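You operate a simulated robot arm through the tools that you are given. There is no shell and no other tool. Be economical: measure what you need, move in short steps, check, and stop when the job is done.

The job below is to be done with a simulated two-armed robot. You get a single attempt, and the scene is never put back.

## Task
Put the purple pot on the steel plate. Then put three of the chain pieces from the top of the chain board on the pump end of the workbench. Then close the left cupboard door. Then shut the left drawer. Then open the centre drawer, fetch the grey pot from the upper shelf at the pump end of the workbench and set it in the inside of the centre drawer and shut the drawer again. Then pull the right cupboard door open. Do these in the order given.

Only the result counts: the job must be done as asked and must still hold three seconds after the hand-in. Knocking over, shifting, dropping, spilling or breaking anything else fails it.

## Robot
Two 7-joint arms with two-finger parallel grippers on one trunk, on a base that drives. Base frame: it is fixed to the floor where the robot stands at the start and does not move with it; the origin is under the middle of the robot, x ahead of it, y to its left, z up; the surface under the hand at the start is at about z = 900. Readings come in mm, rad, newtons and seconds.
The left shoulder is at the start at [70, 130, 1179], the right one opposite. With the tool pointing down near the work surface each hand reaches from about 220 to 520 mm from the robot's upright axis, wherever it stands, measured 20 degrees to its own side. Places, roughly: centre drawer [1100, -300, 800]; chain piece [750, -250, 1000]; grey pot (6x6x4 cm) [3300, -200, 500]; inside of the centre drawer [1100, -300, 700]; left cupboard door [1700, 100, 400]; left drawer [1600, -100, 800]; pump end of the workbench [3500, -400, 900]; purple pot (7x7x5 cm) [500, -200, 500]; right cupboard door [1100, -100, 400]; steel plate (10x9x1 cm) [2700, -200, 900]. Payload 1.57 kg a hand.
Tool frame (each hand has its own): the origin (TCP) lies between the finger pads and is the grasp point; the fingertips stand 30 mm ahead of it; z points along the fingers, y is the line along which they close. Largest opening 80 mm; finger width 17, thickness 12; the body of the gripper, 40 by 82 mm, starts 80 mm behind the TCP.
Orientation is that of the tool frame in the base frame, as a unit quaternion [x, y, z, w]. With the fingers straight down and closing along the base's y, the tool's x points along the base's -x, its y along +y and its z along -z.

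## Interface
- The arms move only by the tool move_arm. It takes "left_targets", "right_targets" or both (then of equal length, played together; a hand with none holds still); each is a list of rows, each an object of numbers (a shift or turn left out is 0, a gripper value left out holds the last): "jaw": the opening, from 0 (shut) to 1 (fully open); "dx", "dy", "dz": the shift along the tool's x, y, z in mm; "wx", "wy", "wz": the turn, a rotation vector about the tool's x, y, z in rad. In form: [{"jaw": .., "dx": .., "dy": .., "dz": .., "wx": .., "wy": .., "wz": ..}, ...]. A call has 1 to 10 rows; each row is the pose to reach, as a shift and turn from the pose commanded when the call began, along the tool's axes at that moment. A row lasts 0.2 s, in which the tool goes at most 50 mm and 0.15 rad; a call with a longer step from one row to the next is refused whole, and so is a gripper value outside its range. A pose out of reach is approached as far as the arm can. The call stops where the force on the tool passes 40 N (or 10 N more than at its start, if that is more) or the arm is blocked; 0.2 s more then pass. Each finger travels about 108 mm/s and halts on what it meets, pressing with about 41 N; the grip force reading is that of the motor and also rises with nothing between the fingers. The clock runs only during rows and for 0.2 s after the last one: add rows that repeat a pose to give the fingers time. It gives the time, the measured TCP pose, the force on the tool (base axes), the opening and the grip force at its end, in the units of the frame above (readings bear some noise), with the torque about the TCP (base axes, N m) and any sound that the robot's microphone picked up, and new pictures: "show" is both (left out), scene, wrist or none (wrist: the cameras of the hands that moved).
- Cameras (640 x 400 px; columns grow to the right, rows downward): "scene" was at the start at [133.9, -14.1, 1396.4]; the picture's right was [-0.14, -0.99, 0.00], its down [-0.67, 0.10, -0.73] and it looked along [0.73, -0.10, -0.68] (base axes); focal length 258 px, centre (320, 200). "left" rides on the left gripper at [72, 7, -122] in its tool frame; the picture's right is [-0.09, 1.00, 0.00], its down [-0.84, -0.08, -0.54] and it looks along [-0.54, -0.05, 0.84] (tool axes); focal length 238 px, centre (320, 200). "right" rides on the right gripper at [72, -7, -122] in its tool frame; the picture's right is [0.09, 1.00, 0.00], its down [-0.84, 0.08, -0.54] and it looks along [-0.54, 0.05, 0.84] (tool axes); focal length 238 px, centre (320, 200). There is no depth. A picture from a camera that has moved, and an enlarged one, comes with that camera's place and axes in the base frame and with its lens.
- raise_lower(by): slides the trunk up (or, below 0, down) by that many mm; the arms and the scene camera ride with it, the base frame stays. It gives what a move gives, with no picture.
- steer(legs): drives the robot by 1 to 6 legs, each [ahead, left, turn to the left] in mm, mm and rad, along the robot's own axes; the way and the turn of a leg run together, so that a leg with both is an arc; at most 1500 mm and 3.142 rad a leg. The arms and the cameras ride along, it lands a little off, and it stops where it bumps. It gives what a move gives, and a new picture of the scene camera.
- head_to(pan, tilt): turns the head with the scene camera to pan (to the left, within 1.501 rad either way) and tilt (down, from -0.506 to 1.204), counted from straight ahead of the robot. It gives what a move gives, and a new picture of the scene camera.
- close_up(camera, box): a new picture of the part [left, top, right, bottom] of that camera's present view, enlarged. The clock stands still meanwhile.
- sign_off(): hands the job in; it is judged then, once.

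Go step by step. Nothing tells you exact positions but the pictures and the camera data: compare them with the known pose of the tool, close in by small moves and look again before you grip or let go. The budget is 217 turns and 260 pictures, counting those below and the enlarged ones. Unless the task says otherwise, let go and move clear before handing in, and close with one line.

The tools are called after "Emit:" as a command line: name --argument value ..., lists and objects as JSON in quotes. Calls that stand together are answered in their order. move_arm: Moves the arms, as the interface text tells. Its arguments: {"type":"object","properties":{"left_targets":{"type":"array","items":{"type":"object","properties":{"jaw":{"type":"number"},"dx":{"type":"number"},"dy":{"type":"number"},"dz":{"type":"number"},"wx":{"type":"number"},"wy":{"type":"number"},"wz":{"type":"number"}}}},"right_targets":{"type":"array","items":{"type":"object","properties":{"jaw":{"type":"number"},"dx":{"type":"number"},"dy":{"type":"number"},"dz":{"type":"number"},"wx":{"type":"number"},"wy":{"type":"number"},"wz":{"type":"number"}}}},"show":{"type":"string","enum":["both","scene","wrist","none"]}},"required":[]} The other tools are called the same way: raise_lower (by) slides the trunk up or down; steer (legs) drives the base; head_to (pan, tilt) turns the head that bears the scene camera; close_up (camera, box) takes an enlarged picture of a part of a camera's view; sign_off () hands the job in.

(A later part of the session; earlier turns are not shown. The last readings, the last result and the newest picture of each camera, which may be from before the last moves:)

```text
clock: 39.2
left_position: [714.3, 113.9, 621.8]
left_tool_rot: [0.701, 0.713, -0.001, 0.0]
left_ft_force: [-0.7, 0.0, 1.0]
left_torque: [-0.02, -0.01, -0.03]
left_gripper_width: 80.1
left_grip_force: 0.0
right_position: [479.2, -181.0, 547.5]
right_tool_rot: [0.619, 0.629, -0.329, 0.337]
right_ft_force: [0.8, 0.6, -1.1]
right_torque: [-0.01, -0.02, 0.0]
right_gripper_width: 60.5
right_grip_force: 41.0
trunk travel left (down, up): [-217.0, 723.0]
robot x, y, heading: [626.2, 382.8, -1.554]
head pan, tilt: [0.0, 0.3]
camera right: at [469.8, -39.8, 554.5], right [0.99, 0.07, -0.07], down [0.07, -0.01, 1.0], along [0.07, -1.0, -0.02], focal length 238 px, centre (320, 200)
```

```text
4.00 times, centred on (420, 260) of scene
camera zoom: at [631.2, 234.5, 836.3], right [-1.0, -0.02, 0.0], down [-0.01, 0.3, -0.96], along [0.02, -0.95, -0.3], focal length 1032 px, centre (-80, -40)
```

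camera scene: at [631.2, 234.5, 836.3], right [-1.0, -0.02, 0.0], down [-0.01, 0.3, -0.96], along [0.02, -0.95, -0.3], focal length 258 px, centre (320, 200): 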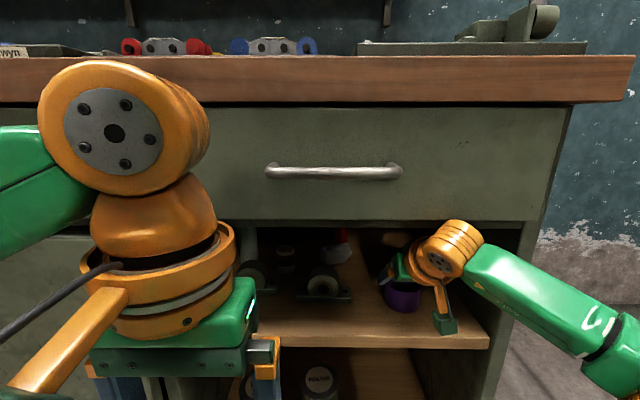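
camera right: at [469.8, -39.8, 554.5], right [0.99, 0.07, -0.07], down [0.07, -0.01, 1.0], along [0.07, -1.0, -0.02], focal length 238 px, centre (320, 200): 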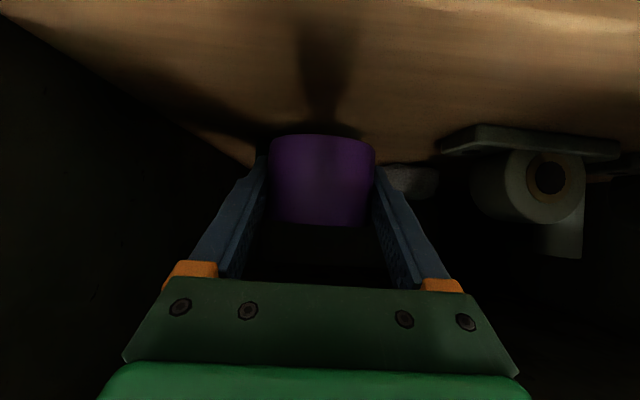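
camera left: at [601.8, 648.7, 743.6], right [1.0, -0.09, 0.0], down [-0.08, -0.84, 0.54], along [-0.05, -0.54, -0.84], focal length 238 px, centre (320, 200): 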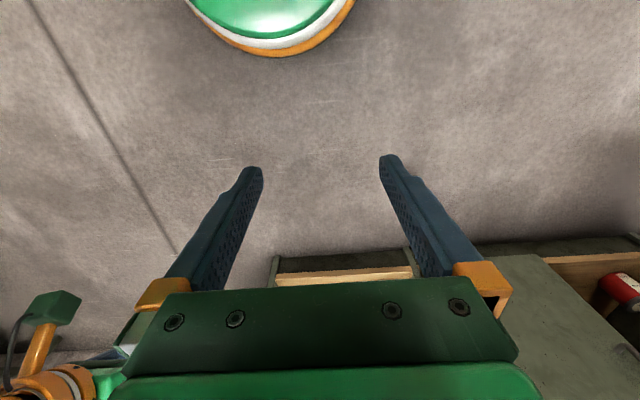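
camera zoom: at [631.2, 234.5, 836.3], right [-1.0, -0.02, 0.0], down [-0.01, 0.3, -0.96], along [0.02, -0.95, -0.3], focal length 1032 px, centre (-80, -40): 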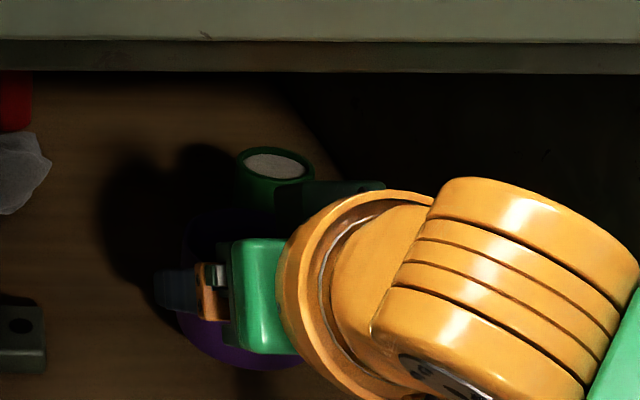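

The pot moves with the hand now. I'll back out of the bay and raise the trunk.

Emit:
steer --legs '[[-550, 0, 0], [0, 0, -0.018]]'

Emit:
raise_lower --by 400

Emit:
raise_lower --by 200

Emit:
head_to --pan 0.9 --tilt 0.5

```text
clock: 42.7
left_position: [700.6, 659.0, 620.3]
left_tool_rot: [0.705, 0.71, 0.0, 0.0]
left_ft_force: [0.8, 0.5, 0.0]
left_torque: [-0.01, 0.02, 0.01]
left_gripper_width: 80.1
left_grip_force: 0.0
right_position: [462.2, 368.3, 547.5]
right_tool_rot: [0.622, 0.625, -0.331, 0.335]
right_ft_force: [-0.3, -0.2, -0.4]
right_torque: [-0.01, 0.0, 0.0]
right_gripper_width: 60.3
right_grip_force: 41.0
trunk travel left (down, up): [-217.0, 723.0]
robot x, y, heading: [613.9, 926.7, -1.562]
head pan, tilt: [0.0, 0.3]
camera scene: at [618.1, 781.3, 836.3], right [-1.0, -0.01, 0.0], down [0.0, 0.3, -0.96], along [0.01, -0.96, -0.3], focal length 258 px, centre (320, 200)
```

scene: 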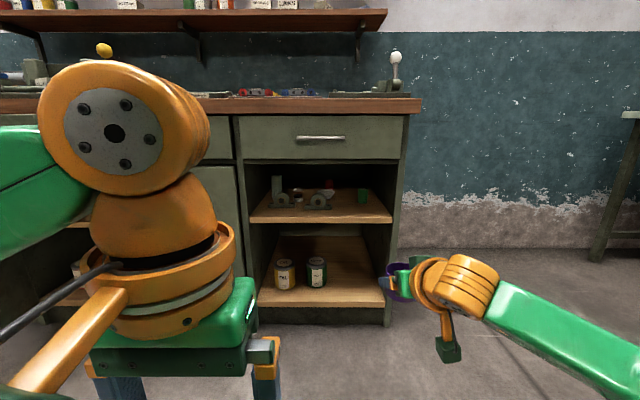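

```text
clock: 46.5
left_position: [698.9, 660.2, 1021.7]
left_tool_rot: [0.704, 0.71, 0.0, -0.001]
left_ft_force: [-0.6, 0.4, -0.1]
left_torque: [0.0, 0.06, 0.03]
left_gripper_width: 80.0
left_grip_force: 0.1
right_position: [462.1, 367.1, 947.1]
right_tool_rot: [0.621, 0.626, -0.331, 0.336]
right_ft_force: [0.3, 0.4, -0.8]
right_torque: [0.0, -0.03, 0.02]
right_gripper_width: 60.3
right_grip_force: 40.6
trunk travel left (down, up): [-617.0, 323.0]
robot x, y, heading: [617.2, 926.7, -1.565]
head pan, tilt: [0.0, 0.3]
```

```text
clock: 48.7
left_position: [700.0, 658.4, 1221.7]
left_tool_rot: [0.704, 0.71, -0.001, 0.0]
left_ft_force: [0.1, 0.1, -0.5]
left_torque: [0.01, 0.02, 0.04]
left_gripper_width: 80.1
left_grip_force: 0.1
right_position: [462.0, 368.1, 1146.5]
right_tool_rot: [0.622, 0.626, -0.331, 0.335]
right_ft_force: [0.3, -0.4, -1.3]
right_torque: [0.0, -0.01, 0.0]
right_gripper_width: 60.4
right_grip_force: 41.3
trunk travel left (down, up): [-817.0, 123.0]
robot x, y, heading: [614.8, 927.1, -1.563]
head pan, tilt: [0.0, 0.3]
```

```text
clock: 49.9
left_position: [699.3, 660.1, 1220.8]
left_tool_rot: [0.704, 0.71, 0.0, -0.001]
left_ft_force: [-0.2, -0.1, -0.4]
left_torque: [0.0, 0.0, 0.03]
left_gripper_width: 80.1
left_grip_force: 0.0
right_position: [463.3, 367.1, 1146.1]
right_tool_rot: [0.622, 0.626, -0.33, 0.335]
right_ft_force: [-0.2, 1.1, -0.3]
right_torque: [0.01, 0.01, 0.02]
right_gripper_width: 60.3
right_grip_force: 40.8
trunk travel left (down, up): [-817.0, 123.0]
robot x, y, heading: [615.6, 929.8, -1.563]
head pan, tilt: [0.901, 0.499]
camera scene: at [689.1, 818.4, 1417.9], right [-0.62, -0.79, 0.0], down [-0.38, 0.3, -0.88], along [0.69, -0.54, -0.48], focal length 258 px, centre (320, 200)
```

scene: 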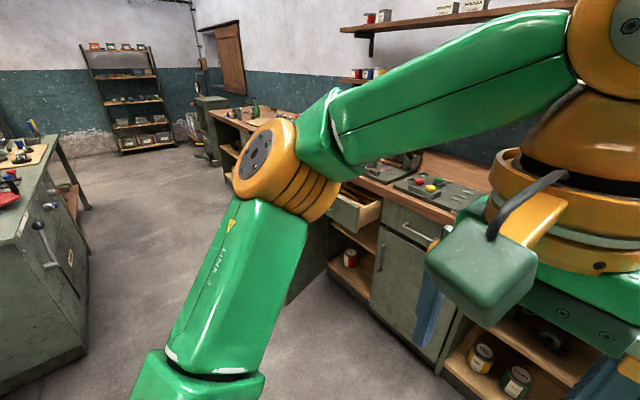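

The opposite machine begins at about (2150, 1345) and the open door reaches y≈300, so the aisle at y≈860 is free. I'll strafe towards the plate in two legs.

Emit:
steer --legs '[[70, 0, 0], [0, 1100, 0], [0, 1100, 0]]'

Emit:
head_to --pan -0.1 --tilt 0.6

```text
clock: 61.4
left_position: [2880.1, 526.3, 1221.4]
left_tool_rot: [0.728, 0.686, 0.0, 0.0]
left_ft_force: [0.3, 0.0, 0.2]
left_torque: [0.0, 0.01, -0.02]
left_gripper_width: 80.1
left_grip_force: 0.0
right_position: [2623.0, 251.6, 1145.7]
right_tool_rot: [0.643, 0.604, -0.342, 0.324]
right_ft_force: [0.1, 0.3, -0.8]
right_torque: [-0.01, 0.03, 0.04]
right_gripper_width: 60.0
right_grip_force: 41.5
trunk travel left (down, up): [-817.0, 123.0]
robot x, y, heading: [2818.2, 799.4, -1.636]
head pan, tilt: [0.901, 0.499]
camera scene: at [2880.7, 686.4, 1418.0], right [-0.67, -0.74, 0.0], down [-0.36, 0.32, -0.88], along [0.65, -0.59, -0.48], focal length 258 px, centre (320, 200)
```

scene: 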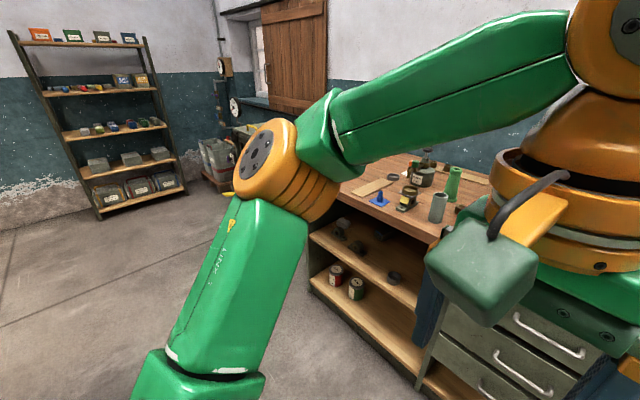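

```text
clock: 62.7
left_position: [2881.3, 527.0, 1220.6]
left_tool_rot: [0.728, 0.686, -0.001, -0.001]
left_ft_force: [0.4, -0.4, -0.2]
left_torque: [0.0, 0.0, 0.02]
left_gripper_width: 80.2
left_grip_force: 0.0
right_position: [2623.8, 251.3, 1147.1]
right_tool_rot: [0.643, 0.604, -0.343, 0.323]
right_ft_force: [-0.9, 0.5, 0.0]
right_torque: [0.01, 0.01, 0.03]
right_gripper_width: 60.6
right_grip_force: 41.2
trunk travel left (down, up): [-817.0, 123.0]
robot x, y, heading: [2814.0, 801.1, -1.635]
head pan, tilt: [-0.099, 0.6]
camera scene: at [2799.8, 659.9, 1408.8], right [-0.99, 0.16, 0.0], down [0.09, 0.56, -0.82], along [-0.13, -0.81, -0.57], focal length 258 px, centre (320, 200)
```

scene: 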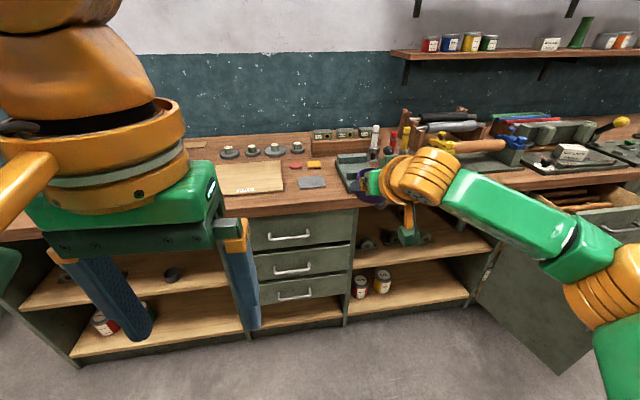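

The steel plate lies at about (2697, -178, 905), with the vise to its right and a wooden board to its left. I'll square the heading, align and drive up.

Emit:
steer --legs '[[0, 0, 0.065], [0, 40, 0], [380, 0, 0]]'

Emit:
move_arm --right_targets '[{"dx": 0}]' --show "wrist"

```text
clock: 66.0
left_position: [2940.5, 153.1, 1221.8]
left_tool_rot: [0.704, 0.71, -0.001, 0.0]
left_ft_force: [0.8, 0.1, -0.4]
left_torque: [0.01, -0.03, -0.01]
left_gripper_width: 79.9
left_grip_force: 0.0
right_position: [2703.5, -137.3, 1146.7]
right_tool_rot: [0.621, 0.625, -0.331, 0.336]
right_ft_force: [1.4, 0.4, -1.2]
right_torque: [-0.04, 0.01, -0.02]
right_gripper_width: 60.2
right_grip_force: 40.8
trunk travel left (down, up): [-817.0, 123.0]
robot x, y, heading: [2857.5, 420.6, -1.557]
head pan, tilt: [-0.099, 0.6]
camera scene: at [2850.5, 282.0, 1409.1], right [-1.0, 0.09, 0.0], down [0.05, 0.56, -0.83], along [-0.08, -0.82, -0.56], focal length 258 px, centre (320, 200)
```

scene: 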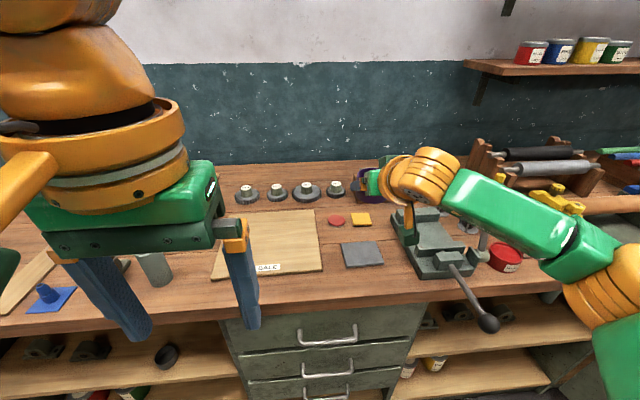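

```text
clock: 66.4
left_position: [2940.6, 152.4, 1222.3]
left_tool_rot: [0.704, 0.71, -0.001, 0.0]
left_ft_force: [-0.4, -0.3, 1.4]
left_torque: [-0.01, 0.01, 0.01]
left_gripper_width: 79.9
left_grip_force: 0.0
right_position: [2704.3, -140.5, 1145.6]
right_tool_rot: [0.622, 0.626, -0.331, 0.335]
right_ft_force: [0.4, -0.7, -0.3]
right_torque: [0.0, -0.02, 0.04]
right_gripper_width: 60.2
right_grip_force: 41.1
trunk travel left (down, up): [-817.0, 123.0]
robot x, y, heading: [2853.6, 419.9, -1.564]
head pan, tilt: [-0.099, 0.6]
camera right: at [2695.4, 1.5, 1154.4], right [1.0, 0.06, -0.07], down [0.07, -0.01, 1.0], along [0.06, -1.0, -0.02], focal length 238 px, centre (320, 200)
```

right: 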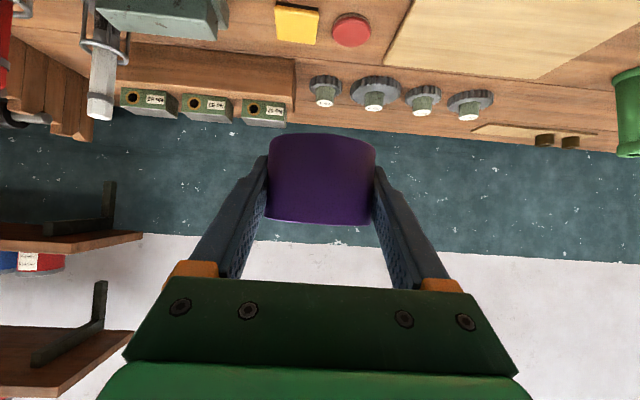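

The plate centre re-measures at about (2692, -186). I'll bring the pot down over it with the arm, keeping the elbow clear of the vise handle, and stop about 25 mm above.

Emit:
move_arm --right_targets '[{"dx": 0, "dy": -10, "dz": 30}, {"dx": 25, "dy": -11, "dz": 60}, {"dx": 50, "dy": -11, "dz": 85}, {"dx": 75, "dy": -11, "dz": 105}, {"dx": 100, "dy": -11, "dz": 125}, {"dx": 128, "dy": -11, "dz": 143}, {"dx": 128, "dy": -11, "dz": 143}]' --show "both"

```text
clock: 68.0
left_position: [2942.2, 152.0, 1222.4]
left_tool_rot: [0.704, 0.71, 0.0, -0.001]
left_ft_force: [-0.2, -0.1, -0.6]
left_torque: [0.01, 0.0, 0.02]
left_gripper_width: 79.9
left_grip_force: 0.0
right_position: [2693.0, -187.6, 960.5]
right_tool_rot: [0.622, 0.626, -0.331, 0.335]
right_ft_force: [0.0, -0.1, -0.6]
right_torque: [-0.01, 0.03, -0.02]
right_gripper_width: 60.5
right_grip_force: 41.5
trunk travel left (down, up): [-817.0, 123.0]
robot x, y, heading: [2858.8, 422.1, -1.563]
head pan, tilt: [-0.099, 0.6]
camera scene: at [2850.6, 279.8, 1408.9], right [-1.0, 0.09, 0.0], down [0.05, 0.56, -0.82], along [-0.08, -0.82, -0.57], focal length 258 px, centre (320, 200)
camera right: at [2684.7, -46.5, 968.2], right [1.0, 0.06, -0.07], down [0.07, -0.01, 1.0], along [0.06, -1.0, -0.02], focal length 238 px, centre (320, 200)
```

scene: 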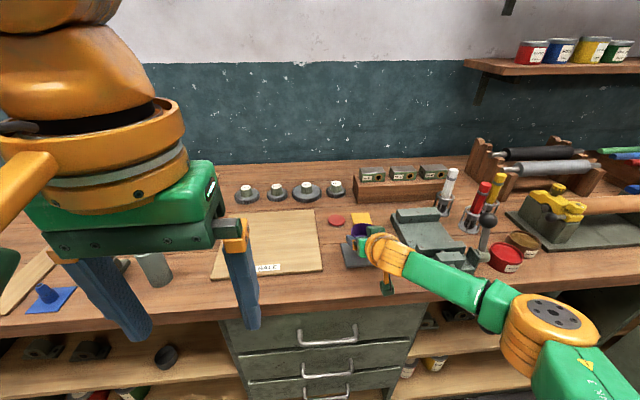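
right: 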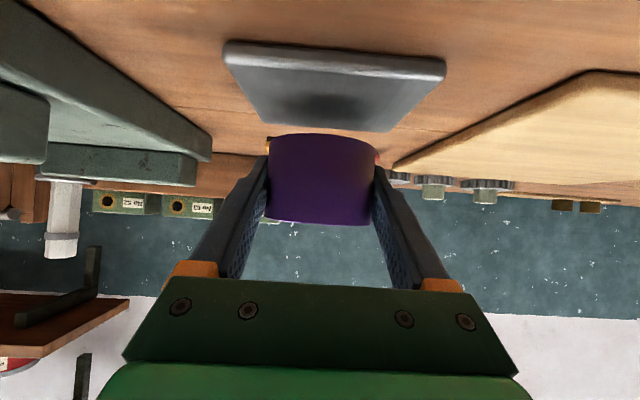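

The pot is above the plate, but the vise lever looks different from before. I'll check that before setting down.

Emit:
close_up --camera "scene" --box '[340, 160, 580, 310]'

```text
2.67 times, centred on (460, 235) of scene
camera zoom: at [2850.6, 279.8, 1408.9], right [-1.0, 0.09, 0.0], down [0.05, 0.56, -0.82], along [-0.08, -0.82, -0.57], focal length 688 px, centre (-53, 107)
```

zoom: 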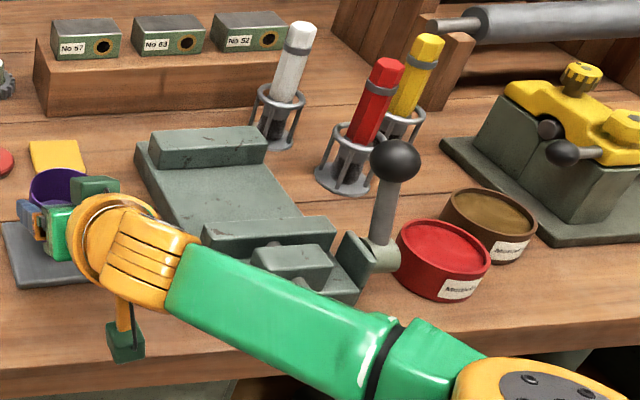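

There are two separate levers, and the forearm stays well above them. The pot is centred over the plate, so I'll lower it gently.

Emit:
move_arm --right_targets '[{"dx": 8, "dz": 6}, {"dx": 16, "dz": 11}, {"dx": 16, "dz": 11}]' --show "wrist"

Emit:
move_arm --right_targets '[{"dx": 2.5, "dz": 1.7}, {"dx": 2.5, "dz": 1.7}]' --show "none"

```text
clock: 68.8
left_position: [2941.4, 151.9, 1221.5]
left_tool_rot: [0.704, 0.71, 0.0, 0.0]
left_ft_force: [-0.2, -0.2, 0.0]
left_torque: [-0.02, -0.04, 0.02]
left_gripper_width: 80.1
left_grip_force: 0.0
right_position: [2694.5, -187.6, 941.6]
right_tool_rot: [0.621, 0.627, -0.33, 0.335]
right_ft_force: [-0.5, 0.3, -0.4]
right_torque: [0.01, 0.0, -0.01]
right_gripper_width: 60.1
right_grip_force: 40.9
trunk travel left (down, up): [-817.0, 123.0]
robot x, y, heading: [2858.0, 419.4, -1.563]
head pan, tilt: [-0.099, 0.6]
camera right: at [2684.9, -46.1, 949.3], right [1.0, 0.06, -0.07], down [0.07, -0.01, 1.0], along [0.06, -1.0, -0.02], focal length 238 px, centre (320, 200)
```

right: 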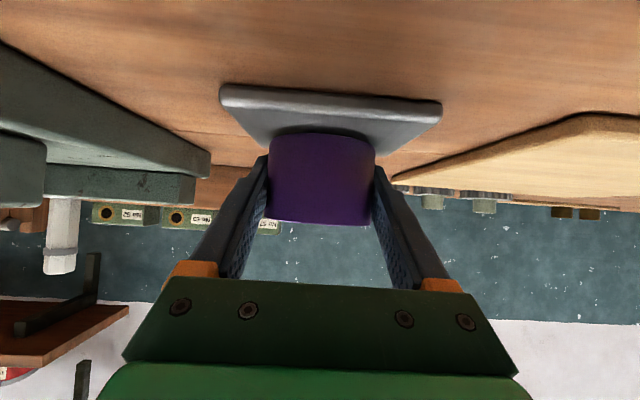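

```text
clock: 69.4
left_position: [2940.4, 152.1, 1222.2]
left_tool_rot: [0.704, 0.71, -0.001, -0.001]
left_ft_force: [-0.1, 0.0, -0.5]
left_torque: [0.01, 0.0, -0.02]
left_gripper_width: 80.0
left_grip_force: 0.1
right_position: [2693.5, -187.6, 938.2]
right_tool_rot: [0.621, 0.627, -0.33, 0.336]
right_ft_force: [-0.1, -0.4, 0.0]
right_torque: [0.0, 0.01, 0.01]
right_gripper_width: 60.0
right_grip_force: 41.0
trunk travel left (down, up): [-817.0, 123.0]
robot x, y, heading: [2858.9, 420.3, -1.567]
head pan, tilt: [-0.099, 0.6]
```

No contact yet, so I'll continue in small steps.

Emit:
move_arm --right_targets '[{"dx": 3, "dz": 2}, {"dx": 3, "dz": 2}]' --show "none"

Emit:
move_arm --right_targets '[{"dx": 2, "dz": 1.3}, {"dx": 2, "dz": 1.3}]' --show "wrist"

```text
clock: 70.0
left_position: [2943.7, 153.9, 1221.5]
left_tool_rot: [0.704, 0.71, -0.002, 0.001]
left_ft_force: [-0.6, -0.4, -0.1]
left_torque: [0.01, 0.01, -0.02]
left_gripper_width: 79.9
left_grip_force: 0.0
right_position: [2694.7, -185.2, 937.9]
right_tool_rot: [0.621, 0.625, -0.333, 0.336]
right_ft_force: [-1.2, -5.1, 15.1]
right_torque: [-0.35, 0.26, 0.03]
right_gripper_width: 60.0
right_grip_force: 41.1
trunk travel left (down, up): [-817.0, 123.0]
robot x, y, heading: [2854.8, 420.6, -1.562]
head pan, tilt: [-0.099, 0.6]
```

```text
clock: 70.6
left_position: [2942.8, 156.9, 1223.6]
left_tool_rot: [0.704, 0.71, -0.002, 0.001]
left_ft_force: [0.4, -0.8, 0.0]
left_torque: [-0.01, -0.02, 0.0]
left_gripper_width: 80.2
left_grip_force: 0.0
right_position: [2692.4, -185.1, 938.4]
right_tool_rot: [0.62, 0.624, -0.334, 0.339]
right_ft_force: [-2.7, -12.0, 33.0]
right_torque: [-0.32, 0.34, 0.12]
right_gripper_width: 60.1
right_grip_force: 41.3
trunk travel left (down, up): [-817.0, 123.0]
robot x, y, heading: [2857.5, 420.4, -1.562]
head pan, tilt: [-0.099, 0.6]
camera right: at [2685.6, -43.5, 944.0], right [1.0, 0.06, -0.08], down [0.08, -0.01, 1.0], along [0.06, -1.0, -0.01], focal length 238 px, centre (320, 200)
```

right: 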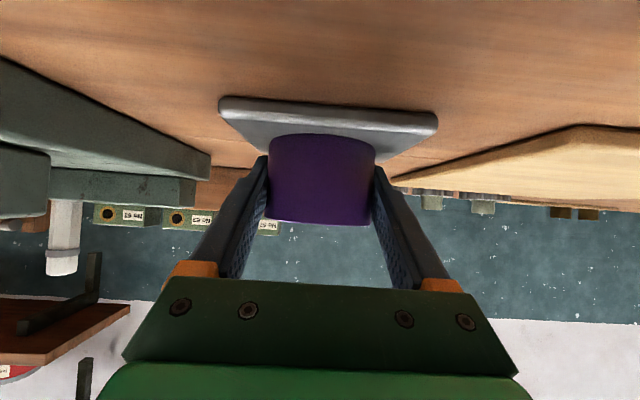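

Contact is at 33 N, so I'll relax that, open slowly and retreat along the tool axis.

Emit:
move_arm --right_targets '[{"dx": -4, "dz": -2.6}, {"dx": -4, "dz": -2.6, "jaw": 0.85}, {"dx": -4, "dz": -2.6, "jaw": 1}, {"dx": -4, "dz": -2.6, "jaw": 1}, {"dx": -4, "dz": -20}, {"dx": -4, "dz": -50}, {"dx": -4, "dz": -90}, {"dx": -30, "dz": -130}]' --show "both"

```text
clock: 72.4
left_position: [2941.8, 153.4, 1221.8]
left_tool_rot: [0.704, 0.71, -0.001, 0.0]
left_ft_force: [0.0, 0.3, 0.5]
left_torque: [0.0, 0.0, -0.02]
left_gripper_width: 80.0
left_grip_force: 0.1
right_position: [2691.7, -93.5, 1032.1]
right_tool_rot: [0.621, 0.626, -0.331, 0.336]
right_ft_force: [-0.7, 0.3, 0.4]
right_torque: [0.01, 0.01, -0.01]
right_gripper_width: 80.2
right_grip_force: 0.0
trunk travel left (down, up): [-817.0, 123.0]
robot x, y, heading: [2852.4, 420.7, -1.562]
head pan, tilt: [-0.099, 0.6]
camera scene: at [2850.8, 281.1, 1409.0], right [-1.0, 0.09, 0.0], down [0.05, 0.56, -0.83], along [-0.08, -0.82, -0.56], focal length 258 px, centre (320, 200)
camera right: at [2682.8, 46.8, 1039.8], right [1.0, 0.06, -0.07], down [0.07, -0.01, 1.0], along [0.06, -1.0, -0.02], focal length 238 px, centre (320, 200)
```

scene: 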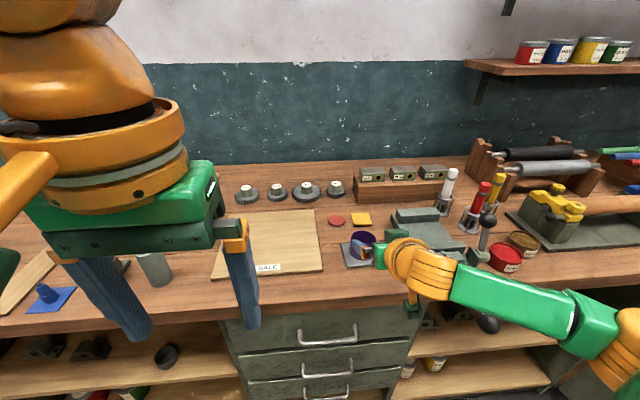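
right: 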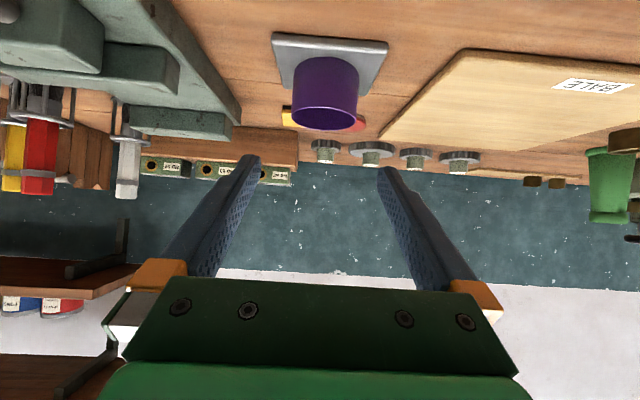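

The purple pot stands on the plate. While I'm here I'll look at the pump end to pick free spots for the chain pieces.

Emit:
steer --legs '[[-380, 0, 0], [0, 450, 0]]'

Emit:
head_to --pan 0.15 --tilt 0.5

```text
clock: 77.0
left_position: [3373.9, 528.8, 1221.2]
left_tool_rot: [0.705, 0.709, 0.0, 0.0]
left_ft_force: [-1.1, 0.6, -0.8]
left_torque: [0.04, 0.01, -0.02]
left_gripper_width: 80.0
left_grip_force: 0.3
right_position: [3123.4, 280.3, 1031.4]
right_tool_rot: [0.623, 0.625, -0.33, 0.335]
right_ft_force: [-0.5, 0.0, 0.1]
right_torque: [-0.02, 0.0, 0.01]
right_gripper_width: 80.0
right_grip_force: 0.0
trunk travel left (down, up): [-817.0, 123.0]
robot x, y, heading: [3291.6, 795.4, -1.563]
head pan, tilt: [-0.099, 0.6]
camera scene: at [3283.6, 655.0, 1408.8], right [-1.0, 0.09, 0.0], down [0.05, 0.56, -0.82], along [-0.08, -0.82, -0.57], focal length 258 px, centre (320, 200)
```

scene: 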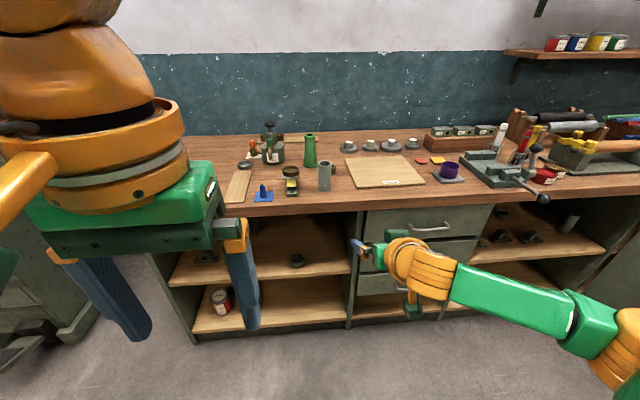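

```text
clock: 77.8
left_position: [3375.2, 527.6, 1221.4]
left_tool_rot: [0.704, 0.71, -0.001, 0.0]
left_ft_force: [0.1, -0.6, 0.4]
left_torque: [-0.02, 0.01, 0.01]
left_gripper_width: 80.0
left_grip_force: 0.0
right_position: [3125.3, 278.9, 1030.5]
right_tool_rot: [0.621, 0.626, -0.331, 0.336]
right_ft_force: [0.0, -0.5, 0.9]
right_torque: [-0.02, 0.0, 0.02]
right_gripper_width: 80.0
right_grip_force: 0.1
trunk travel left (down, up): [-817.0, 123.0]
robot x, y, heading: [3291.7, 794.9, -1.565]
head pan, tilt: [0.15, 0.499]
camera scene: at [3308.2, 653.2, 1417.9], right [-0.99, -0.15, 0.0], down [-0.07, 0.47, -0.88], along [0.14, -0.87, -0.48], focal length 258 px, centre (320, 200)
```

scene: 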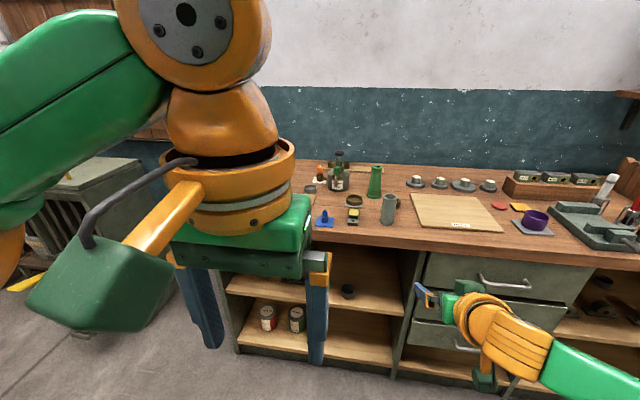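

I'll zoom on the clutter at the pump end.

Emit:
close_up --camera "scene" --box '[296, 150, 456, 250]'

```text
4.00 times, centred on (376, 200) of scene
camera zoom: at [3308.2, 653.2, 1417.9], right [-0.99, -0.15, 0.0], down [-0.07, 0.47, -0.88], along [0.14, -0.87, -0.48], focal length 1032 px, centre (96, 200)
```

zoom: 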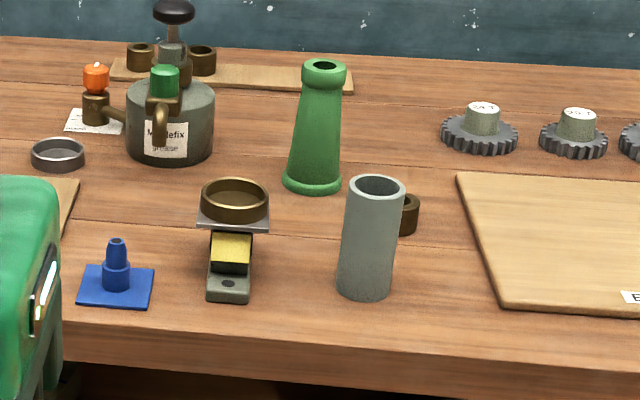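

Free patches exist near (3250, -215), (3260, -110) and (3360, -200). Now I'll go back along the aisle to the chain board.

Emit:
steer --legs '[[20, -1270, 0], [0, -1270, 0]]'

Emit:
move_arm --right_targets '[{"dx": -10, "dz": -15, "wy": 0.14}, {"dx": -20, "dz": -30, "wy": 0.28}, {"dx": -30, "dz": -45, "wy": 0.42}, {"dx": -40, "dz": -60, "wy": 0.56}, {"dx": -50, "dz": -75, "wy": 0.7}, {"dx": -60, "dz": -85, "wy": 0.84}, {"dx": -60, "dz": -85, "wy": 0.96}, {"dx": -60, "dz": -85, "wy": 0.96}]' --show "scene"

```text
clock: 90.3
left_position: [818.2, 495.1, 1221.0]
left_tool_rot: [0.705, 0.71, -0.001, -0.001]
left_ft_force: [0.1, 0.4, 0.2]
left_torque: [-0.01, -0.02, 0.01]
left_gripper_width: 79.9
left_grip_force: 0.0
right_position: [567.7, 245.9, 1031.0]
right_tool_rot: [0.622, 0.626, -0.331, 0.335]
right_ft_force: [-0.3, -0.1, -0.6]
right_torque: [0.02, 0.0, -0.02]
right_gripper_width: 80.2
right_grip_force: 0.0
trunk travel left (down, up): [-817.0, 123.0]
robot x, y, heading: [732.4, 762.2, -1.56]
head pan, tilt: [0.15, 0.499]
camera scene: at [749.5, 620.0, 1417.9], right [-0.99, -0.16, 0.0], down [-0.08, 0.47, -0.88], along [0.14, -0.87, -0.48], focal length 258 px, centre (320, 200)
```

scene: 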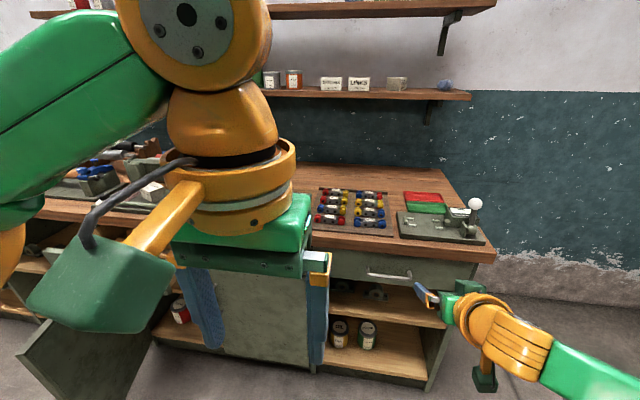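

```text
clock: 92.1
left_position: [815.1, 495.4, 1222.2]
left_tool_rot: [0.704, 0.71, -0.001, 0.0]
left_ft_force: [-0.7, 0.6, -0.2]
left_torque: [-0.02, -0.01, 0.01]
left_gripper_width: 80.2
left_grip_force: 0.0
right_position: [570.5, 296.1, 1129.1]
right_tool_rot: [0.704, 0.71, -0.007, 0.009]
right_ft_force: [-0.7, -0.3, -0.5]
right_torque: [-0.01, -0.01, -0.04]
right_gripper_width: 79.9
right_grip_force: 0.1
right hand out of reach, approached as far as the arm can: row 7, 8
trunk travel left (down, up): [-817.0, 123.0]
robot x, y, heading: [730.6, 764.2, -1.562]
head pan, tilt: [0.15, 0.499]
camera scene: at [747.6, 620.5, 1418.0], right [-0.99, -0.16, 0.0], down [-0.07, 0.47, -0.88], along [0.14, -0.87, -0.48], focal length 258 px, centre (320, 200)
```

scene: 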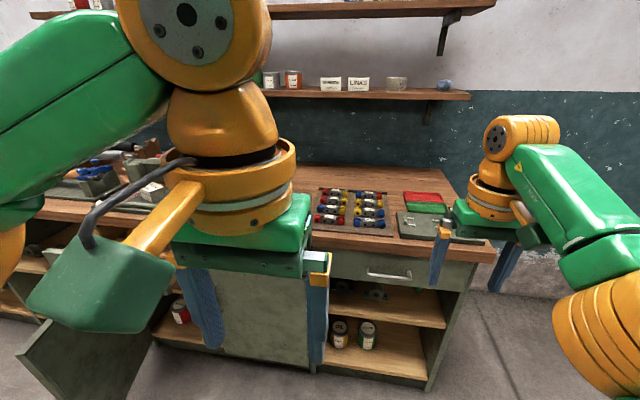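

I can see eight chain pieces on the board. I'll drive closer and look down at them.

Emit:
steer --legs '[[380, 0, 0]]'

Emit:
head_to --pan 0 --tilt 0.85

Emit:
close_up --camera "scene" --box '[220, 80, 420, 205]'

```text
clock: 94.5
left_position: [820.6, 125.5, 1222.9]
left_tool_rot: [0.703, 0.711, -0.001, 0.0]
left_ft_force: [-0.2, 0.5, -0.9]
left_torque: [-0.04, 0.01, -0.05]
left_gripper_width: 80.0
left_grip_force: 0.0
right_position: [575.6, -75.6, 1128.1]
right_tool_rot: [0.704, 0.71, -0.008, 0.009]
right_ft_force: [-0.2, -0.2, -0.4]
right_torque: [-0.02, 0.01, 0.0]
right_gripper_width: 80.1
right_grip_force: 0.1
trunk travel left (down, up): [-817.0, 123.0]
robot x, y, heading: [735.4, 389.9, -1.561]
head pan, tilt: [0.15, 0.499]
camera scene: at [752.1, 250.3, 1418.2], right [-0.99, -0.16, 0.0], down [-0.08, 0.47, -0.88], along [0.14, -0.87, -0.48], focal length 258 px, centre (320, 200)
```

scene: 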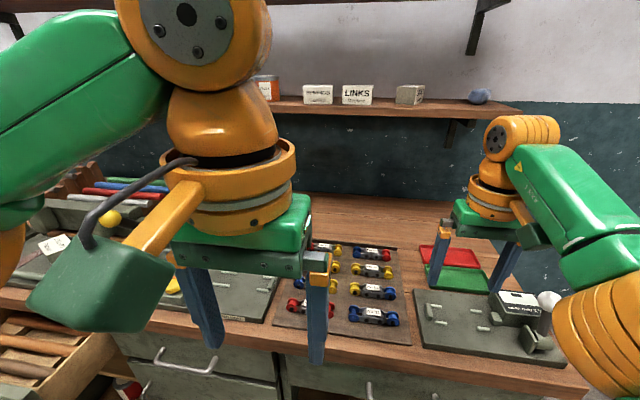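

```text
clock: 95.3
left_position: [820.5, 122.7, 1221.5]
left_tool_rot: [0.703, 0.711, -0.001, 0.0]
left_ft_force: [0.6, 0.0, 0.3]
left_torque: [-0.01, -0.04, 0.01]
left_gripper_width: 80.1
left_grip_force: 0.0
right_position: [574.0, -76.6, 1128.2]
right_tool_rot: [0.704, 0.71, -0.007, 0.008]
right_ft_force: [-0.6, -0.1, -0.1]
right_torque: [0.03, 0.02, -0.01]
right_gripper_width: 79.8
right_grip_force: 0.2
trunk travel left (down, up): [-817.0, 123.0]
robot x, y, heading: [738.4, 387.8, -1.564]
head pan, tilt: [0.0, 0.85]
camera scene: at [738.3, 259.0, 1388.0], right [-1.0, -0.01, 0.0], down [-0.01, 0.75, -0.66], along [0.01, -0.66, -0.75], focal length 258 px, centre (320, 200)
```

scene: 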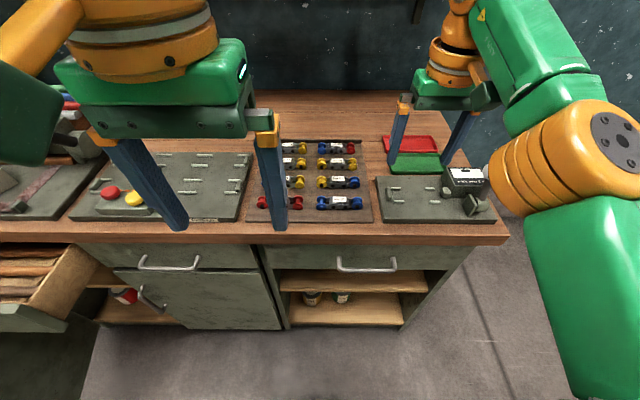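

```text
3.20 times, centred on (320, 142) of scene
camera zoom: at [738.3, 259.0, 1388.0], right [-1.0, -0.01, 0.0], down [-0.01, 0.75, -0.66], along [0.01, -0.66, -0.75], focal length 825 px, centre (320, 384)
```

zoom: 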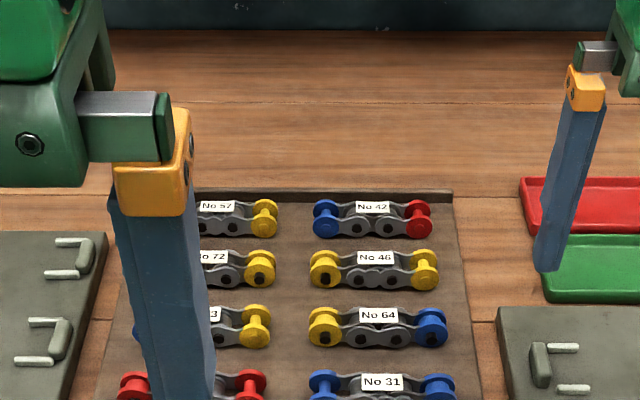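

The front-row pieces sit at about (699, -145) and (840, -145), lying along x, so the fingers must close along y. I'll shift the robot so the right hand reaches No 31, and rotate that hand 90°.

Emit:
steer --legs '[[0, 130, 0], [50, 0, -0.007]]'

Emit:
move_arm --right_targets '[{"wz": 0.14, "jaw": 0.7}, {"wz": 0.28}, {"wz": 0.42}, {"wz": 0.56}, {"wz": 0.7}, {"wz": 0.84}, {"wz": 0.98}, {"wz": 1.12}, {"wz": 1.26}, {"wz": 1.4}]' --show "both"

```text
clock: 97.1
left_position: [945.0, 80.3, 1223.9]
left_tool_rot: [0.706, 0.708, -0.004, 0.003]
left_ft_force: [-0.7, 0.2, -0.2]
left_torque: [-0.08, 0.0, -0.01]
left_gripper_width: 79.9
left_grip_force: 0.0
right_position: [698.7, -117.8, 1132.2]
right_tool_rot: [0.705, 0.709, -0.01, 0.011]
right_ft_force: [0.0, 1.1, -0.5]
right_torque: [-0.09, -0.02, 0.02]
right_gripper_width: 79.6
right_grip_force: 0.1
trunk travel left (down, up): [-817.0, 123.0]
robot x, y, heading: [863.0, 341.0, -1.563]
head pan, tilt: [0.0, 0.85]
camera scene: at [863.9, 219.1, 1388.9], right [-1.0, 0.0, 0.0], down [0.0, 0.75, -0.67], along [0.0, -0.67, -0.75], focal length 258 px, centre (320, 200)
```

scene: 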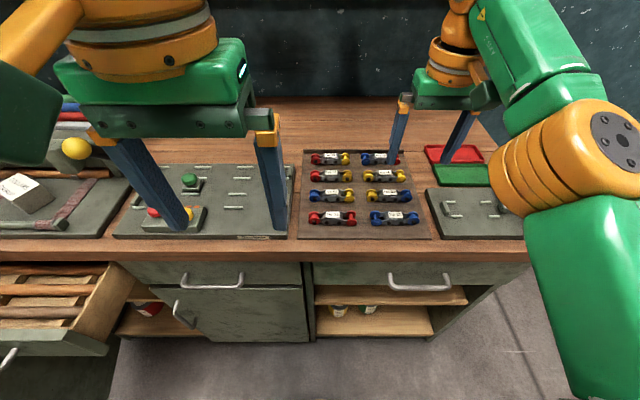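

```text
clock: 99.3
left_position: [945.8, 73.0, 1221.1]
left_tool_rot: [0.706, 0.709, 0.0, 0.0]
left_ft_force: [-0.6, -0.2, -0.2]
left_torque: [0.04, 0.0, 0.01]
left_gripper_width: 79.9
left_grip_force: 0.0
right_position: [700.8, -125.9, 1128.5]
right_tool_rot: [0.996, 0.085, 0.001, 0.011]
right_ft_force: [-1.6, 0.0, 0.5]
right_torque: [0.02, 0.02, 0.01]
right_gripper_width: 55.9
right_grip_force: 0.0
trunk travel left (down, up): [-817.0, 123.0]
robot x, y, heading: [866.9, 338.9, -1.564]
head pan, tilt: [0.0, 0.85]
camera scene: at [865.1, 209.6, 1387.9], right [-1.0, 0.0, 0.0], down [0.0, 0.75, -0.66], along [0.0, -0.66, -0.75], focal length 258 px, centre (320, 200)
camera right: at [769.0, -104.3, 1249.3], right [0.26, -0.97, 0.02], down [-0.81, -0.21, 0.55], along [-0.52, -0.16, -0.84], focal length 238 px, centre (320, 200)
```

scene: 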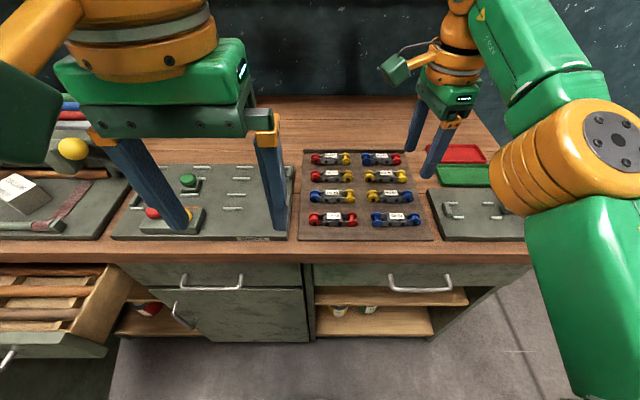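
right: 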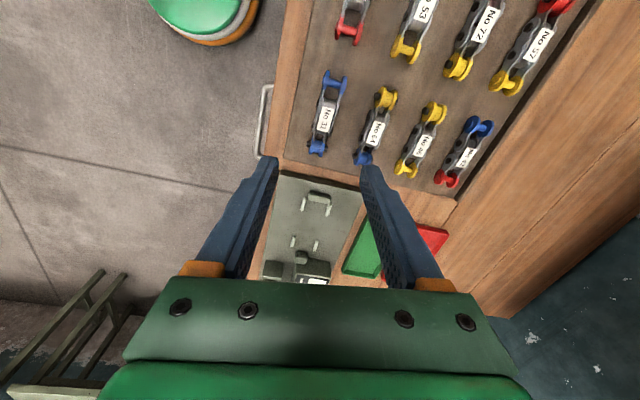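

No 31 measures at about (696, -144). I'll finish the turn and descend to a hover above it.

Emit:
move_arm --right_targets '[{"dx": -4, "dy": 9, "dz": 30, "wz": 0.09}, {"dx": -8, "dy": 17, "dz": 60, "wz": 0.17}, {"dx": -8, "dy": 17, "dz": 95, "wz": 0.17}, {"dx": -8, "dy": 17, "dz": 130, "wz": 0.17}, {"dx": -8, "dy": 17, "dz": 130, "wz": 0.17}]' --show "both"

```text
clock: 100.5
left_position: [947.0, 72.0, 1221.5]
left_tool_rot: [0.706, 0.708, -0.001, -0.001]
left_ft_force: [0.3, 0.6, 0.0]
left_torque: [0.0, -0.01, -0.01]
left_gripper_width: 80.1
left_grip_force: 0.1
right_position: [691.9, -146.8, 997.0]
right_tool_rot: [1.0, 0.001, 0.0, 0.011]
right_ft_force: [-0.2, -0.2, -1.1]
right_torque: [-0.01, 0.03, 0.01]
right_gripper_width: 55.9
right_grip_force: 0.0
trunk travel left (down, up): [-817.0, 123.0]
robot x, y, heading: [863.4, 341.6, -1.568]
head pan, tilt: [0.0, 0.85]
camera scene: at [865.8, 209.8, 1388.0], right [-1.0, 0.0, 0.0], down [0.0, 0.75, -0.66], along [0.0, -0.66, -0.75], focal length 258 px, centre (320, 200)
camera right: at [763.4, -136.7, 1118.7], right [0.1, -1.0, 0.02], down [-0.84, -0.07, 0.54], along [-0.54, -0.07, -0.84], focal length 238 px, centre (320, 200)
```

scene: 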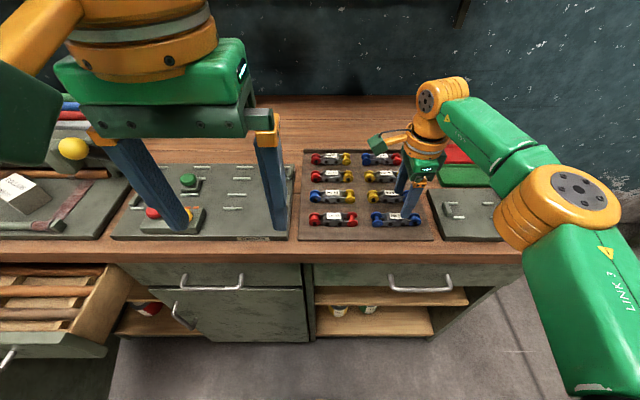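
right: 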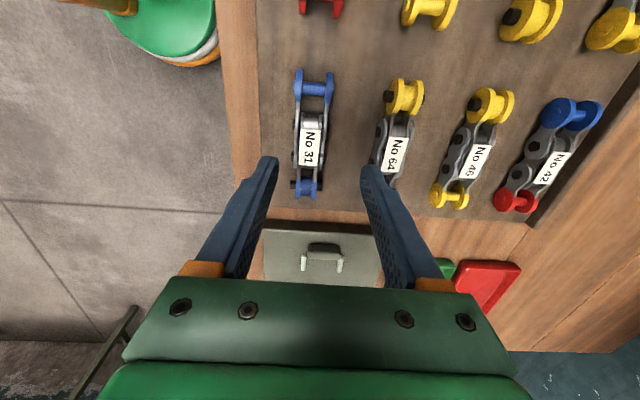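

The piece centre is at (694, -140). I'll adjust by 7 mm, descend and grip.

Emit:
move_arm --right_targets '[{"dy": -7, "dz": 10}, {"dy": -7, "dz": 30}, {"dy": -7, "dz": 45}, {"dy": -7, "dz": 54}, {"dy": -7, "dz": 54}]' --show "wrist"

```text
clock: 101.7
left_position: [946.4, 72.0, 1221.8]
left_tool_rot: [0.706, 0.709, -0.001, 0.0]
left_ft_force: [0.1, -0.9, 0.1]
left_torque: [0.02, 0.01, -0.02]
left_gripper_width: 80.0
left_grip_force: 0.1
right_position: [693.5, -142.1, 946.7]
right_tool_rot: [1.0, 0.002, 0.001, 0.011]
right_ft_force: [-0.4, 0.3, 0.4]
right_torque: [0.04, -0.02, 0.02]
right_gripper_width: 55.9
right_grip_force: 0.1
trunk travel left (down, up): [-817.0, 123.0]
robot x, y, heading: [861.4, 342.1, -1.564]
head pan, tilt: [0.0, 0.85]
camera right: at [765.4, -132.1, 1067.6], right [0.1, -0.99, 0.02], down [-0.84, -0.07, 0.54], along [-0.54, -0.07, -0.84], focal length 238 px, centre (320, 200)
```

right: 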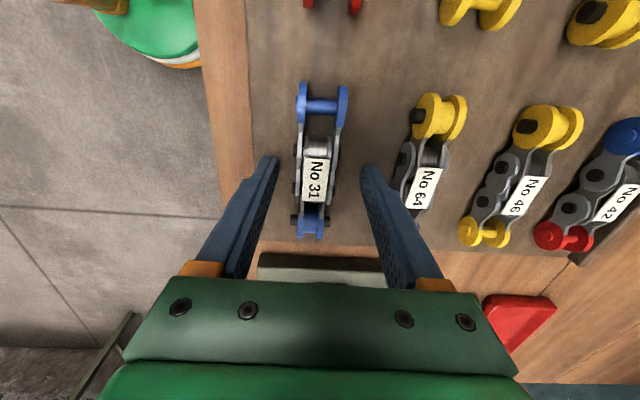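

The piece is centred between the fingers. I'll go down 6 mm more, close and lift slightly.

Emit:
move_arm --right_targets '[{"dz": 6}, {"dz": 6, "jaw": 0.4}, {"dz": 6, "jaw": 0.1}, {"dz": 6, "jaw": 0.1}, {"dz": 6, "jaw": 0.1}]' --show "wrist"

```text
clock: 102.9
left_position: [946.4, 72.1, 1221.0]
left_tool_rot: [0.705, 0.709, -0.001, 0.001]
left_ft_force: [0.0, 0.1, 0.7]
left_torque: [0.02, -0.01, 0.03]
left_gripper_width: 80.1
left_grip_force: 0.0
right_position: [694.5, -140.8, 939.9]
right_tool_rot: [1.0, 0.002, 0.002, 0.012]
right_ft_force: [0.3, 0.6, 0.7]
right_torque: [0.09, 0.05, -0.01]
right_gripper_width: 29.2
right_grip_force: 39.1
trunk travel left (down, up): [-817.0, 123.0]
robot x, y, heading: [865.6, 341.8, -1.566]
head pan, tilt: [0.0, 0.85]
camera right: at [765.5, -131.6, 1061.7], right [0.1, -0.99, 0.02], down [-0.84, -0.07, 0.54], along [-0.54, -0.07, -0.84], focal length 238 px, centre (320, 200)
```

right: 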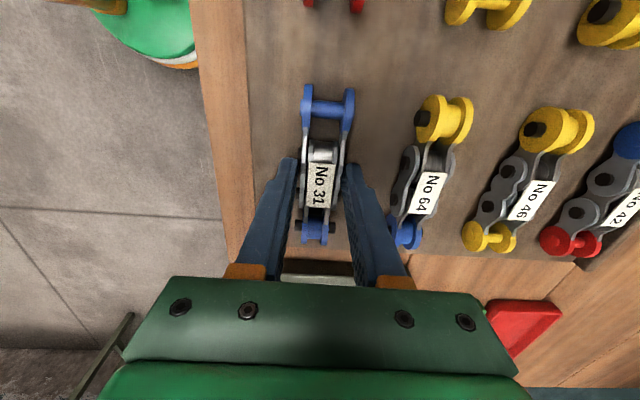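

It's gripped at 29 mm, so I'll lift it.

Emit:
move_arm --right_targets '[{"dz": -15}, {"dz": -40}, {"dz": -80}, {"dz": -120}, {"dz": -160}, {"dz": -160}]' --show "both"

```text
clock: 104.3
left_position: [945.5, 71.8, 1220.9]
left_tool_rot: [0.706, 0.708, -0.001, 0.0]
left_ft_force: [0.3, 0.6, -1.0]
left_torque: [-0.01, 0.01, -0.02]
left_gripper_width: 80.2
left_grip_force: 0.1
right_position: [696.0, -138.6, 1096.3]
right_tool_rot: [1.0, 0.003, 0.0, 0.011]
right_ft_force: [-0.2, -0.4, -1.6]
right_torque: [0.0, -0.03, 0.01]
right_gripper_width: 29.5
right_grip_force: 39.0
trunk travel left (down, up): [-817.0, 123.0]
robot x, y, heading: [861.4, 341.1, -1.573]
head pan, tilt: [0.0, 0.85]
camera scene: at [865.6, 209.1, 1387.9], right [-1.0, 0.0, 0.0], down [0.0, 0.75, -0.66], along [0.0, -0.66, -0.75], focal length 258 px, centre (320, 200)
camera right: at [766.8, -128.0, 1218.5], right [0.1, -0.99, 0.02], down [-0.84, -0.07, 0.54], along [-0.54, -0.07, -0.84], focal length 238 px, centre (320, 200)
```

scene: 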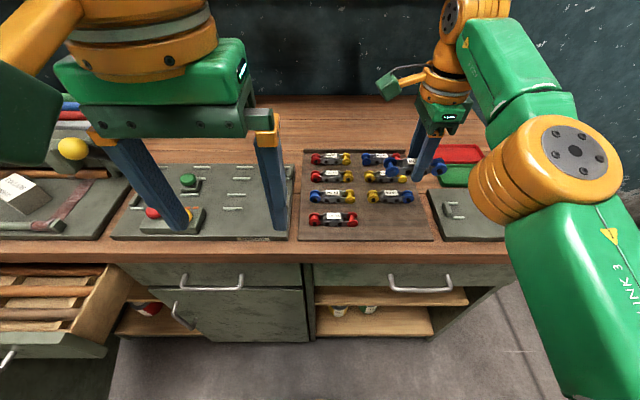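
right: 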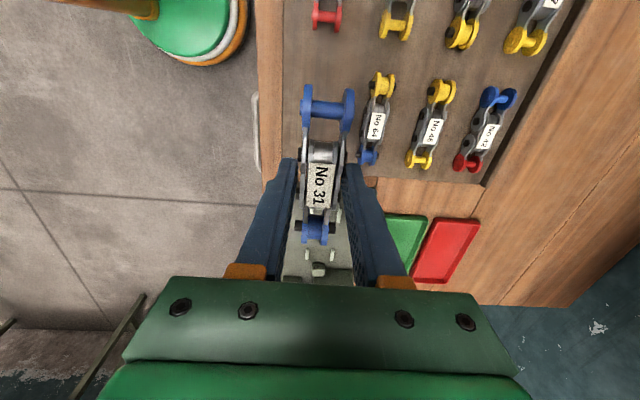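

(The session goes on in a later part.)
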